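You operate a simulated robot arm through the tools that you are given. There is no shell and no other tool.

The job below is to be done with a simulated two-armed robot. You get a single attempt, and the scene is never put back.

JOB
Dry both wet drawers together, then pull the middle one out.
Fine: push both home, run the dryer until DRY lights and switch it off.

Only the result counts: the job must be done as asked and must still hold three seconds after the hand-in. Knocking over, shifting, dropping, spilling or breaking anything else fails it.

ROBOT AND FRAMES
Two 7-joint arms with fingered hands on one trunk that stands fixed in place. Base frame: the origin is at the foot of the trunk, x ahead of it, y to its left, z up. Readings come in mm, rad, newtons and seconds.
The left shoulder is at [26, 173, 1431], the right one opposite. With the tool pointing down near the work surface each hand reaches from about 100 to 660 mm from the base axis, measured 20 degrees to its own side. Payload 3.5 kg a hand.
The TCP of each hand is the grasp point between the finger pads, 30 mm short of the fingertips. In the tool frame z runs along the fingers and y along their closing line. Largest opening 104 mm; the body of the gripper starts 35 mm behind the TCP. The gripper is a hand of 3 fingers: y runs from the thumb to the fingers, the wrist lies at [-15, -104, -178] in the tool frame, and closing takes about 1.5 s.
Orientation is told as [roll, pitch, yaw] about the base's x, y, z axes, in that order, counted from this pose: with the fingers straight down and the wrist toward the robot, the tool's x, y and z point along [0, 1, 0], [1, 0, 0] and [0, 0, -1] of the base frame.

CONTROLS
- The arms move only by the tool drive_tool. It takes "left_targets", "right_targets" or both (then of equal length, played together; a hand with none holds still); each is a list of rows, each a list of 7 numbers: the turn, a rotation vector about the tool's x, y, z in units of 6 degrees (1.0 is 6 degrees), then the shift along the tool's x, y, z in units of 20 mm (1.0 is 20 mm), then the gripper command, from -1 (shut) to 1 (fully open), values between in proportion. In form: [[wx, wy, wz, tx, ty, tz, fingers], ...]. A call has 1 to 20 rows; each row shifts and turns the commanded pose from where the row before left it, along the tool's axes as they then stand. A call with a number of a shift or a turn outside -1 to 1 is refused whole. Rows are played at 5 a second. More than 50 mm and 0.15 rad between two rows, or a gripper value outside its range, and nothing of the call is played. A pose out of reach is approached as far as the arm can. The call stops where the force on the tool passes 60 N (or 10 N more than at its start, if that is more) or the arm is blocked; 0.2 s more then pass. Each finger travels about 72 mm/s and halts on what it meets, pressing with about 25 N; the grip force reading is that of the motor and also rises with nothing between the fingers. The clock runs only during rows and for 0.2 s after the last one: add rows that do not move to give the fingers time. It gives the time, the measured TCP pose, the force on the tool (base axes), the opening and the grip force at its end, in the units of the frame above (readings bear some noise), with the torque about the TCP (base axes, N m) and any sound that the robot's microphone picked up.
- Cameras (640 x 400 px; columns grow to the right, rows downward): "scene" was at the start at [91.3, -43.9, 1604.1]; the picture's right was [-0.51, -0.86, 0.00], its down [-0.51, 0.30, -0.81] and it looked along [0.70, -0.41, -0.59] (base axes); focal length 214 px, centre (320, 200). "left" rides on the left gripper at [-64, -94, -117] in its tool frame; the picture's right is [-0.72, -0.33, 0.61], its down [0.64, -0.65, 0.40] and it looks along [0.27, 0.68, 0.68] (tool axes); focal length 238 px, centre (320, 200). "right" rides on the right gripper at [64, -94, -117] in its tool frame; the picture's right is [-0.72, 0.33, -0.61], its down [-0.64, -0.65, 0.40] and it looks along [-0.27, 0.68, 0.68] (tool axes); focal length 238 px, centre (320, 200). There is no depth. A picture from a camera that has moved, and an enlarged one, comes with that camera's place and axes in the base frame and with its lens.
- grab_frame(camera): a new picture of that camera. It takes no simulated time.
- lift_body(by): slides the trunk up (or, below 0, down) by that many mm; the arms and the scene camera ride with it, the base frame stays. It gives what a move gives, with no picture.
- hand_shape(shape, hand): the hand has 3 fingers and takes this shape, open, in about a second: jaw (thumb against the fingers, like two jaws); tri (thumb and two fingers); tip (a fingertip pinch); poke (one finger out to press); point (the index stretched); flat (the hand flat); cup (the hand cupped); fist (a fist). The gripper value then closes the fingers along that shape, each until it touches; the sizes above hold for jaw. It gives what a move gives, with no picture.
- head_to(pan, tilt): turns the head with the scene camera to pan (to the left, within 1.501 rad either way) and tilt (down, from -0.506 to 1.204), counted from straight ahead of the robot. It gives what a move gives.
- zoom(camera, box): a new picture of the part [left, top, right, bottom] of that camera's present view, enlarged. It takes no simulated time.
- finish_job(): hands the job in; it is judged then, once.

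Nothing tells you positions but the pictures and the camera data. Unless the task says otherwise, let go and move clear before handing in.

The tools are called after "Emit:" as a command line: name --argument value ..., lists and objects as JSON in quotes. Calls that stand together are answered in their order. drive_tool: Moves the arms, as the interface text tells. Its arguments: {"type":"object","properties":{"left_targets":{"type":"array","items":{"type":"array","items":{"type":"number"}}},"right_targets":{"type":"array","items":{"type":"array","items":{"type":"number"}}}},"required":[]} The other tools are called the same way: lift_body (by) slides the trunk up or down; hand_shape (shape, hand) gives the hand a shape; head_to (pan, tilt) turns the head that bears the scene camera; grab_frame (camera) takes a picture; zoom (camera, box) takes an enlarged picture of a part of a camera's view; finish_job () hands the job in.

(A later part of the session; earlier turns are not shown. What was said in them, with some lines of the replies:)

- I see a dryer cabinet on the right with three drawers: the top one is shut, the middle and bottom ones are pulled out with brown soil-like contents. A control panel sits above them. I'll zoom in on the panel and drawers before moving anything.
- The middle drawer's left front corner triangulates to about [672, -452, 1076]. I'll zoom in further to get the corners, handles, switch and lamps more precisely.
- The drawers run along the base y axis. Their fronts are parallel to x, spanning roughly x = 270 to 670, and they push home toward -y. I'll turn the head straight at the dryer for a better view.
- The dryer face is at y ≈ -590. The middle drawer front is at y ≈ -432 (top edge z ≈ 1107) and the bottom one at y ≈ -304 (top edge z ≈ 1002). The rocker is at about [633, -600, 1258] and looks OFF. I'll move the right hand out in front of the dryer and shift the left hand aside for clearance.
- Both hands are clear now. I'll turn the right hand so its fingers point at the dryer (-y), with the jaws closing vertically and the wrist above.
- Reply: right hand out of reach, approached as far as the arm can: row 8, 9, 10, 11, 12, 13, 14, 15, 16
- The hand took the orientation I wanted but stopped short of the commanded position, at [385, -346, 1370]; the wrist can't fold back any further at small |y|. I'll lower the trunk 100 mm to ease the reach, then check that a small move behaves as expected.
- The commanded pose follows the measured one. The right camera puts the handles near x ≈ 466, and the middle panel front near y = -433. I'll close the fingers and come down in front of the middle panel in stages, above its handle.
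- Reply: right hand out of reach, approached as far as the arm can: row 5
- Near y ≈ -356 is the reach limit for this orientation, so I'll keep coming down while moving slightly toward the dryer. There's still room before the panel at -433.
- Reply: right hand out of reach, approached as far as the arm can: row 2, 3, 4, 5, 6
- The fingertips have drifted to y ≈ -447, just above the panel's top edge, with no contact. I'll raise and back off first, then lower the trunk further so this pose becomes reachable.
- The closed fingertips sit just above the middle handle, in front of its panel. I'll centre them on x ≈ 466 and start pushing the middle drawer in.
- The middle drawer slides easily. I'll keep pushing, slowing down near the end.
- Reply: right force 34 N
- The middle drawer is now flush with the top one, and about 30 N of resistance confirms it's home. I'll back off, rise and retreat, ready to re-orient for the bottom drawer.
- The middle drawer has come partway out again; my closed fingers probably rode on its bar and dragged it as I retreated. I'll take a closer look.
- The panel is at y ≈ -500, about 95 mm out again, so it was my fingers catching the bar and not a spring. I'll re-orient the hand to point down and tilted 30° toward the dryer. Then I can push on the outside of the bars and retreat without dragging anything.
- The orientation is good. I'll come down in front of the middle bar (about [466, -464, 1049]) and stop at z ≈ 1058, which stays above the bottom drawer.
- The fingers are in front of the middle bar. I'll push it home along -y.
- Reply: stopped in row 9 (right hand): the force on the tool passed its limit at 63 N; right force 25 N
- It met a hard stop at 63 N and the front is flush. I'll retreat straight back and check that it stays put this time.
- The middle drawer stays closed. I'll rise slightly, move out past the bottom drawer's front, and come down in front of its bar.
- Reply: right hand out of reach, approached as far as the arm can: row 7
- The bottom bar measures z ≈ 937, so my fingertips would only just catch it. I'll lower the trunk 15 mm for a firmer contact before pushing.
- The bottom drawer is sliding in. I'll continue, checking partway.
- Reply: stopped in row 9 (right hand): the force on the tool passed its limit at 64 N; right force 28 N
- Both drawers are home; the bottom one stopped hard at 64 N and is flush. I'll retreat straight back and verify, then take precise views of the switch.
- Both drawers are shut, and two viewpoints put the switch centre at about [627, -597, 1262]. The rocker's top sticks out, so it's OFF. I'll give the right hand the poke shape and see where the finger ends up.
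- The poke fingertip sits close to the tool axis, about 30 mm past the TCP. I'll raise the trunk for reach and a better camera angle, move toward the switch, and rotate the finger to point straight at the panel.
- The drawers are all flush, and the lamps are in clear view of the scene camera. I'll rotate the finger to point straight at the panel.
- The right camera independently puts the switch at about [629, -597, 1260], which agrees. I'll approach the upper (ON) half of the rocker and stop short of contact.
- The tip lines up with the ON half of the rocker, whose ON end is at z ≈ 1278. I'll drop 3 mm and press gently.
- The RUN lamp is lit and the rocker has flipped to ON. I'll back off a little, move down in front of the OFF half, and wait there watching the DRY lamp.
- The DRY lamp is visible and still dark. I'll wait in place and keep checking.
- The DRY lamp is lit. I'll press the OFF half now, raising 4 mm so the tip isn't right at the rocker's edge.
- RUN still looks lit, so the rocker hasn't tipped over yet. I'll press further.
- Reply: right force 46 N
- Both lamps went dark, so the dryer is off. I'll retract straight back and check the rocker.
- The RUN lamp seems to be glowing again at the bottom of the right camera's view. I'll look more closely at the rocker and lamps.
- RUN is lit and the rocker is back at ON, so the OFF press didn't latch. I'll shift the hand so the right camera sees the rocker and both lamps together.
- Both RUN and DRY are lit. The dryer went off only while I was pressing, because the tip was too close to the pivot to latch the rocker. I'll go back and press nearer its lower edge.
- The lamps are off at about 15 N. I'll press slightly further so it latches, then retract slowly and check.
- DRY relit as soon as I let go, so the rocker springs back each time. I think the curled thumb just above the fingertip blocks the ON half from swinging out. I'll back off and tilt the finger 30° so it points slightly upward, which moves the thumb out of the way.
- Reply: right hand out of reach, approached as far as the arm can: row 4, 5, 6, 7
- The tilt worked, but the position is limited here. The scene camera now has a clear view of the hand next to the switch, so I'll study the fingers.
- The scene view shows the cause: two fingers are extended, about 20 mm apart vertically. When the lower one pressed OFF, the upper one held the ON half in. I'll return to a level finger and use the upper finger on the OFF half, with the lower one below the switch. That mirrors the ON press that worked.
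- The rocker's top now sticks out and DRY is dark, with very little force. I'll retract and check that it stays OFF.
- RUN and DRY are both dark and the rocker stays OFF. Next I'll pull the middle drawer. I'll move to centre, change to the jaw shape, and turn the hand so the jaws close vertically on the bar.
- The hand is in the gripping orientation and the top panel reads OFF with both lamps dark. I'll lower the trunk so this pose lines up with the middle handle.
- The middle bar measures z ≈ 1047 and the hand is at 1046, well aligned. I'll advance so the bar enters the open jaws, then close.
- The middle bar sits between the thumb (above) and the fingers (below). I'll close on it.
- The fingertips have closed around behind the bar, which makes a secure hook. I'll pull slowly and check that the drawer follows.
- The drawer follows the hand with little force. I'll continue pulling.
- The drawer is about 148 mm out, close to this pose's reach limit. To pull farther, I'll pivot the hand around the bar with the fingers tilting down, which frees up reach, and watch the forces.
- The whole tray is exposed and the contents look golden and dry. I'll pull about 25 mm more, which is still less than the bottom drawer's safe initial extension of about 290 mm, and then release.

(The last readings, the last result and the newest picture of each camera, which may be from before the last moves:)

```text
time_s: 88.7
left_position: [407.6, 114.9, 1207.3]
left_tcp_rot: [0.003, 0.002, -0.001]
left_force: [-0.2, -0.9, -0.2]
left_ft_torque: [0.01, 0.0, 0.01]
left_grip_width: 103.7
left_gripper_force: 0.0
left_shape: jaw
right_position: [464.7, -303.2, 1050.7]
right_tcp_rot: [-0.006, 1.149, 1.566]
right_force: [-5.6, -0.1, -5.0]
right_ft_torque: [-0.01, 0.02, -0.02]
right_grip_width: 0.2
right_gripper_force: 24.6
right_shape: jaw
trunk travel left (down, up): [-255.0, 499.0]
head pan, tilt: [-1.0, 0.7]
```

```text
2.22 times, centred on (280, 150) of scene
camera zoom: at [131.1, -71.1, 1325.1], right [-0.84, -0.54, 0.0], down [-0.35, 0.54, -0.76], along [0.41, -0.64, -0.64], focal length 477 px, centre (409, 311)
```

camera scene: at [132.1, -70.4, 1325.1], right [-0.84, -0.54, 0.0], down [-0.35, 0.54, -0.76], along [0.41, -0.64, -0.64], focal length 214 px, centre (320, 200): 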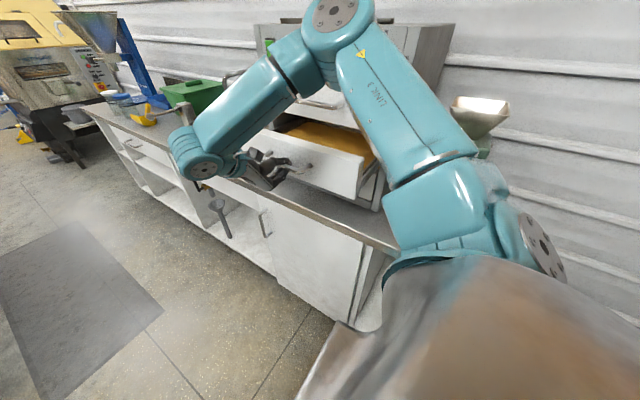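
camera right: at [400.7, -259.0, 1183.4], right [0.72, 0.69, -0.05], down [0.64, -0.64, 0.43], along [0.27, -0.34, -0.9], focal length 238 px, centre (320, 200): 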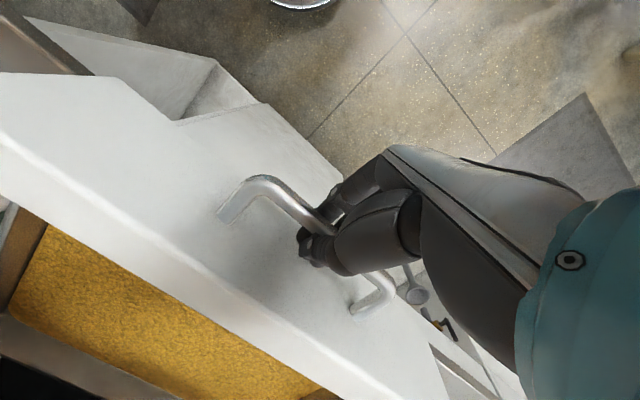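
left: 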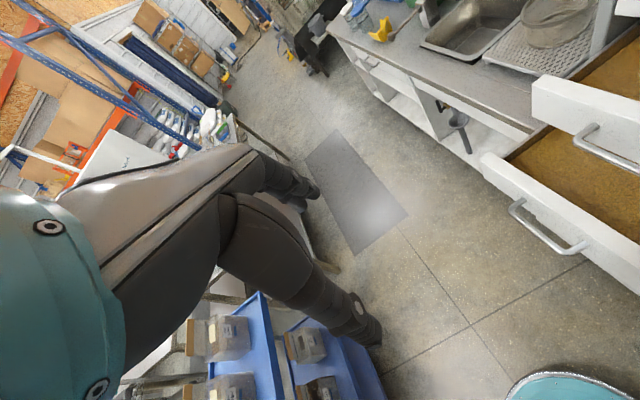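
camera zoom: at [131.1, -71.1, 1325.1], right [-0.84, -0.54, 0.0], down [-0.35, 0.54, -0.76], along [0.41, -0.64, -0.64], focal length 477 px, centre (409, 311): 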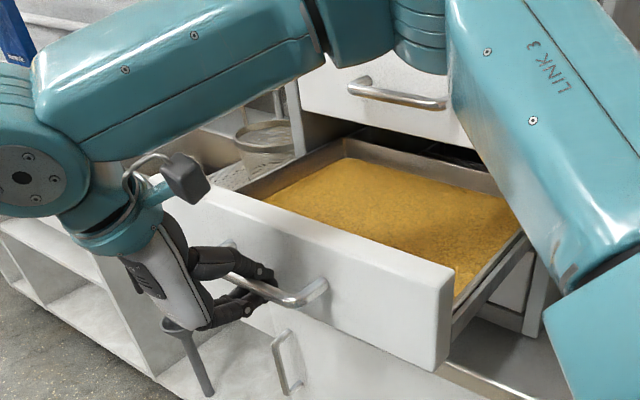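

The drawer is about 253 mm out. I'll open the jaws moderately and back the hand off along its own axis so the bar is released cleanly.

Emit:
drive_tool --right_targets '[[0, 0, 0, 0, 0, 0, -0.6], [0, 0, 0, 0, 0, 0, -0.2], [0, 0, 0, 0, 0, 0, -0.1], [0, 0, 0, 0, 0, 0, -0.1], [0, 0, 0, 0, 0, 0, -0.1], [0, 0, 0, 0, 0, -0.5, -0.1], [0, 0, 0, 0, 0, -0.5, -0.1]]'

Emit:
grab_frame --camera "right"

Emit:
zoom --camera "scene" --box '[160, 60, 400, 240]'

```text
time_s: 90.2
left_position: [407.1, 114.8, 1205.9]
left_tcp_rot: [0.003, 0.0, -0.002]
left_force: [-0.1, -0.5, 0.5]
left_ft_torque: [0.0, 0.01, -0.02]
left_grip_width: 103.7
left_gripper_force: 0.1
left_shape: jaw
right_position: [464.9, -285.7, 1058.6]
right_tcp_rot: [-0.008, 1.151, 1.563]
right_force: [0.6, -0.3, 0.0]
right_ft_torque: [0.02, 0.03, -0.01]
right_grip_width: 46.6
right_gripper_force: 0.0
right_shape: jaw
trunk travel left (down, up): [-255.0, 499.0]
head pan, tilt: [-1.0, 0.7]
```

```text
taken
camera right: at [402.0, -215.9, 1192.4], right [0.72, 0.69, -0.05], down [0.64, -0.64, 0.43], along [0.27, -0.34, -0.9], focal length 238 px, centre (320, 200)
```

right: 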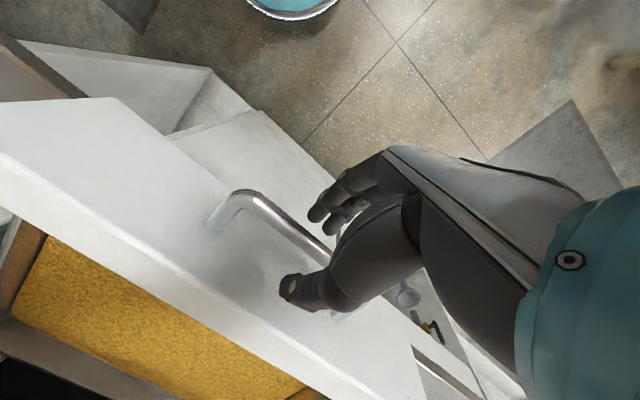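

```text
2.22 times, centred on (280, 150) of scene
camera zoom: at [131.4, -70.8, 1325.1], right [-0.84, -0.54, 0.0], down [-0.35, 0.54, -0.76], along [0.41, -0.64, -0.64], focal length 477 px, centre (409, 311)
```

zoom: 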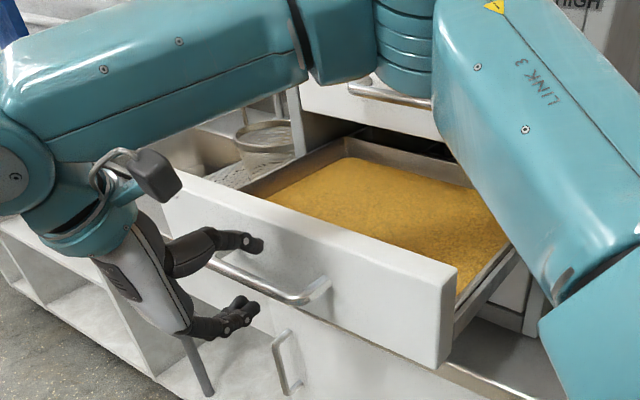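

The jaws are open and the drawer stays put as I back off. I'll continue to retreat.

Emit:
drive_tool --right_targets '[[0, 0, 0, 0, 0, -0.8, -0.1], [0, 0, 0, 0, 0, -0.8, -0.1], [0, 0, 0, 0, 0, -0.8, -0.1]]'

Emit:
grab_frame --camera "right"

Emit:
zoom --camera "scene" --box '[160, 60, 400, 240]'

```text
time_s: 91.0
left_position: [408.1, 114.7, 1205.5]
left_tcp_rot: [0.003, 0.001, -0.001]
left_force: [-0.4, 0.1, 0.4]
left_ft_torque: [0.0, -0.01, 0.03]
left_grip_width: 103.9
left_gripper_force: 0.1
left_shape: jaw
right_position: [460.6, -259.6, 1073.7]
right_tcp_rot: [-0.009, 1.15, 1.561]
right_force: [-0.9, -0.3, -0.3]
right_ft_torque: [0.02, -0.02, 0.0]
right_grip_width: 46.2
right_gripper_force: 0.0
right_shape: jaw
right hand out of reach, approached as far as the arm can: row 2, 3
trunk travel left (down, up): [-255.0, 499.0]
head pan, tilt: [-1.0, 0.7]
```

```text
taken
camera right: at [396.0, -190.2, 1206.4], right [0.72, 0.69, -0.04], down [0.64, -0.64, 0.43], along [0.27, -0.34, -0.9], focal length 238 px, centre (320, 200)
```

right: 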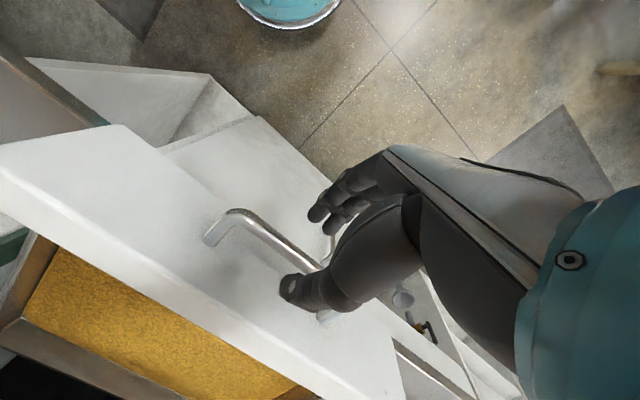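

```text
2.22 times, centred on (280, 150) of scene
camera zoom: at [131.4, -70.7, 1325.2], right [-0.84, -0.54, 0.0], down [-0.35, 0.54, -0.76], along [0.41, -0.64, -0.64], focal length 477 px, centre (409, 311)
```

zoom: 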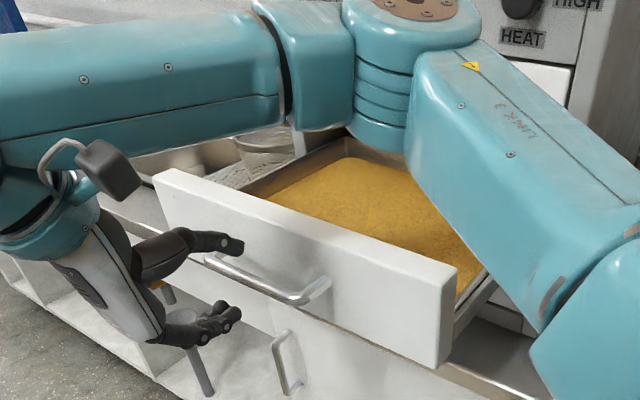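

The bar is free; my fingertips are about 20 mm in front of it. I'll raise the trunk to lift the hand straight up and clear, then inspect everything.

Emit:
lift_body --by 160

Emit:
grab_frame --camera "scene"

Emit:
grab_frame --camera "right"

```text
time_s: 92.9
left_position: [408.5, 115.3, 1366.8]
left_tcp_rot: [0.001, 0.003, 0.001]
left_force: [-0.4, 0.3, 0.1]
left_ft_torque: [-0.02, -0.04, 0.02]
left_grip_width: 103.7
left_gripper_force: 0.1
left_shape: jaw
right_position: [426.7, -260.2, 1277.3]
right_tcp_rot: [-0.27, 1.134, 1.325]
right_force: [-0.3, -0.5, -0.2]
right_ft_torque: [0.01, -0.01, -0.03]
right_grip_width: 46.7
right_gripper_force: 0.2
right_shape: jaw
trunk travel left (down, up): [-415.0, 339.0]
head pan, tilt: [-1.0, 0.7]
```

```text
taken
camera scene: at [79.7, -70.8, 1487.3], right [-0.84, -0.54, 0.0], down [-0.35, 0.54, -0.76], along [0.41, -0.64, -0.64], focal length 214 px, centre (320, 200)
```

scene: 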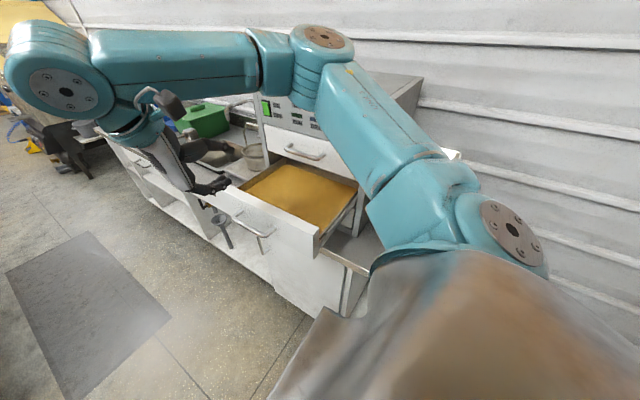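

```text
taken
camera right: at [349.0, -190.3, 1402.7], right [0.72, 0.69, 0.04], down [0.59, -0.64, 0.5], along [0.37, -0.34, -0.87], focal length 238 px, centre (320, 200)
```

right: 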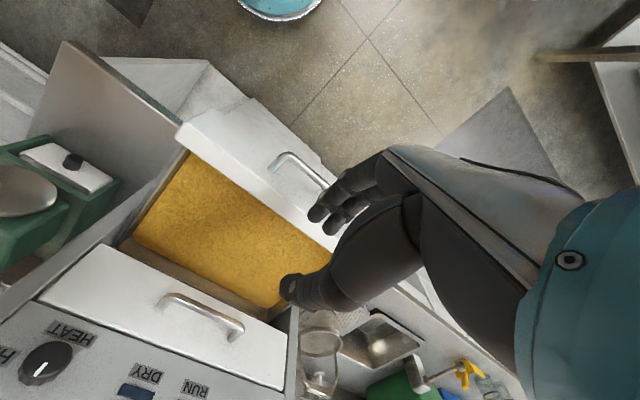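

Emit:
zoom --camera "scene" --box '[180, 80, 380, 290]'

Emit:
zoom --camera "scene" --box '[240, 80, 340, 150]'

Emit:
zoom --camera "right" --box '[0, 40, 340, 400]'

```text
1.90 times, centred on (280, 185) of scene
camera zoom: at [79.7, -70.8, 1487.3], right [-0.84, -0.54, 0.0], down [-0.35, 0.54, -0.76], along [0.41, -0.64, -0.64], focal length 408 px, centre (396, 229)
```

zoom: 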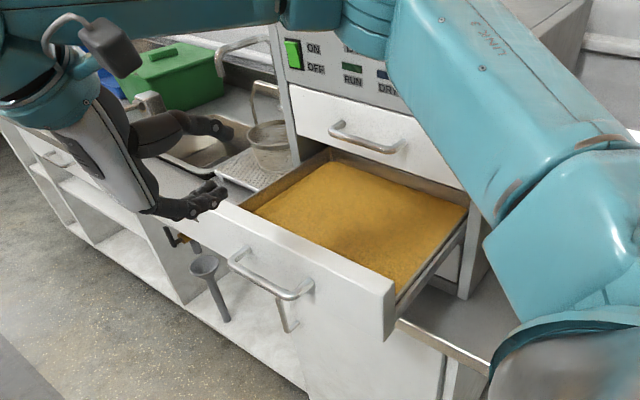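

```text
5.71 times, centred on (290, 115) of scene
camera zoom: at [79.7, -70.8, 1487.3], right [-0.84, -0.54, 0.0], down [-0.35, 0.54, -0.76], along [0.41, -0.64, -0.64], focal length 1226 px, centre (491, 686)
```

zoom: 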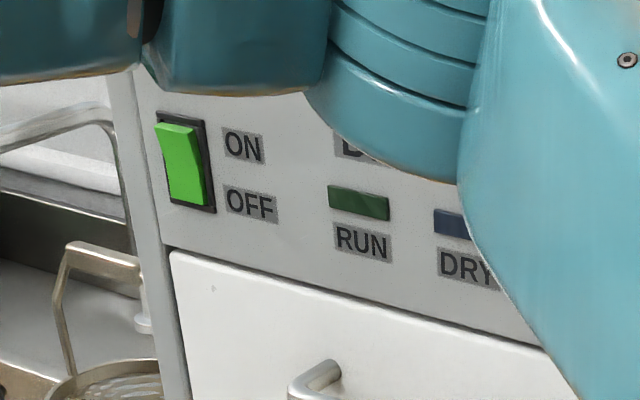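

```text
1.11 times, centred on (170, 220) of right
camera zoom: at [349.0, -190.3, 1402.7], right [0.72, 0.69, 0.04], down [0.59, -0.64, 0.5], along [0.37, -0.34, -0.87], focal length 265 px, centre (487, 178)
```

zoom: 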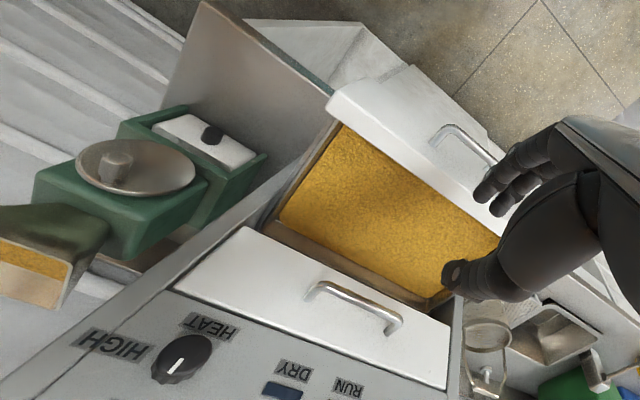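

Emit:
zoom --camera "scene" --box '[290, 180, 370, 260]'

```text
5.00 times, centred on (330, 220) of scene
camera zoom: at [79.7, -70.8, 1487.3], right [-0.84, -0.54, 0.0], down [-0.35, 0.54, -0.76], along [0.41, -0.64, -0.64], focal length 1072 px, centre (270, 100)
```

zoom: 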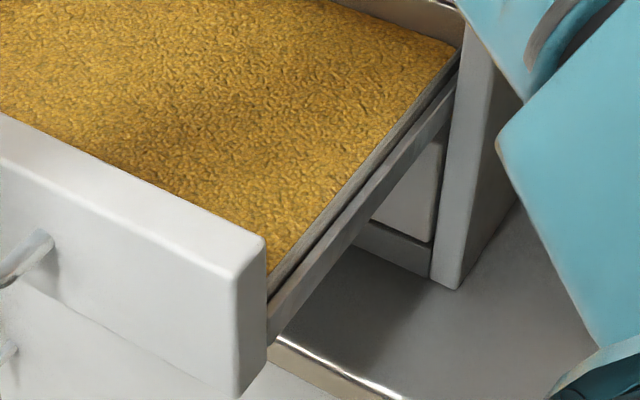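

The rocker is OFF with both lamps dark. The top and bottom drawers are flush, the middle drawer is about 250 mm out with dry contents, and the hand is well clear with nothing disturbed. I'll let the scene settle for a moment and check once more.

Emit:
drive_tool --right_targets '[[0, 0, 0, 0, 0, 0, -0.1], [0, 0, 0, 0, 0, 0, -0.1], [0, 0, 0, 0, 0, 0, -0.1], [0, 0, 0, 0, 0, 0, -0.1], [0, 0, 0, 0, 0, 0, -0.1], [0, 0, 0, 0, 0, 0, -0.1], [0, 0, 0, 0, 0, 0, -0.1], [0, 0, 0, 0, 0, 0, -0.1]]'

Emit:
grab_frame --camera "scene"

```text
time_s: 94.7
left_position: [408.3, 115.8, 1367.2]
left_tcp_rot: [0.003, 0.001, 0.0]
left_force: [0.2, -0.3, -0.8]
left_ft_torque: [-0.02, 0.01, -0.01]
left_grip_width: 103.6
left_gripper_force: 0.0
left_shape: jaw
right_position: [427.3, -258.7, 1278.6]
right_tcp_rot: [-0.272, 1.134, 1.323]
right_force: [-0.6, -0.2, 0.5]
right_ft_torque: [-0.01, -0.01, 0.04]
right_grip_width: 46.2
right_gripper_force: 0.1
right_shape: jaw
trunk travel left (down, up): [-415.0, 339.0]
head pan, tilt: [-1.0, 0.7]
```

```text
taken
camera scene: at [79.3, -70.8, 1487.4], right [-0.84, -0.54, 0.0], down [-0.35, 0.54, -0.76], along [0.41, -0.64, -0.64], focal length 214 px, centre (320, 200)
```

scene: 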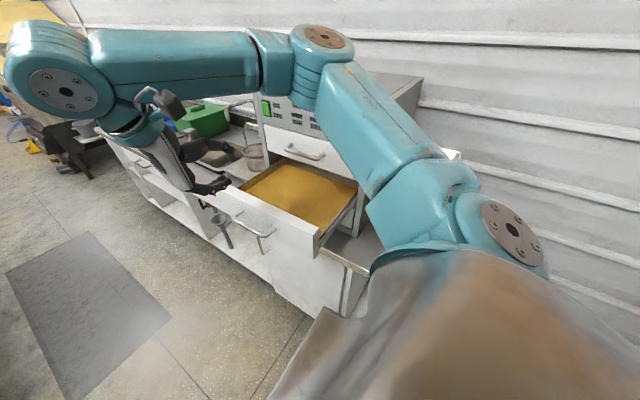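

The scene is stable: dryer off, bottom and top drawers shut, middle drawer pulled out with its dried contents, and both hands clear. I'm handing the job in.

Emit:
finish_job

```text
The job is handed in.
```

The job is done and handed in. Both wet drawers were dried together, the dryer is off, and the middle drawer is pulled out about 250 mm.

- **Pushing home:** Both drawers were pushed in to their stops. My fingers dragged the middle drawer partway out on the first retreat, so I pushed it in again before starting the dryer.
- **Drying:** I switched the dryer on and RUN lit. DRY lit within about 5 seconds.
- **Switching off:** The first two OFF presses cut the power only while I held the switch, because a second finger kept the rocker from tipping over. The third press held. The dryer therefore ran about 13 seconds past DRY, with two brief interruptions.
- **Final state:** The rocker is at OFF and both lamps are dark. The top and bottom drawers are shut, and the middle drawer's contents look golden and dry. I saw nothing else knocked or moved. I did not open the bottom drawer to look at its contents.
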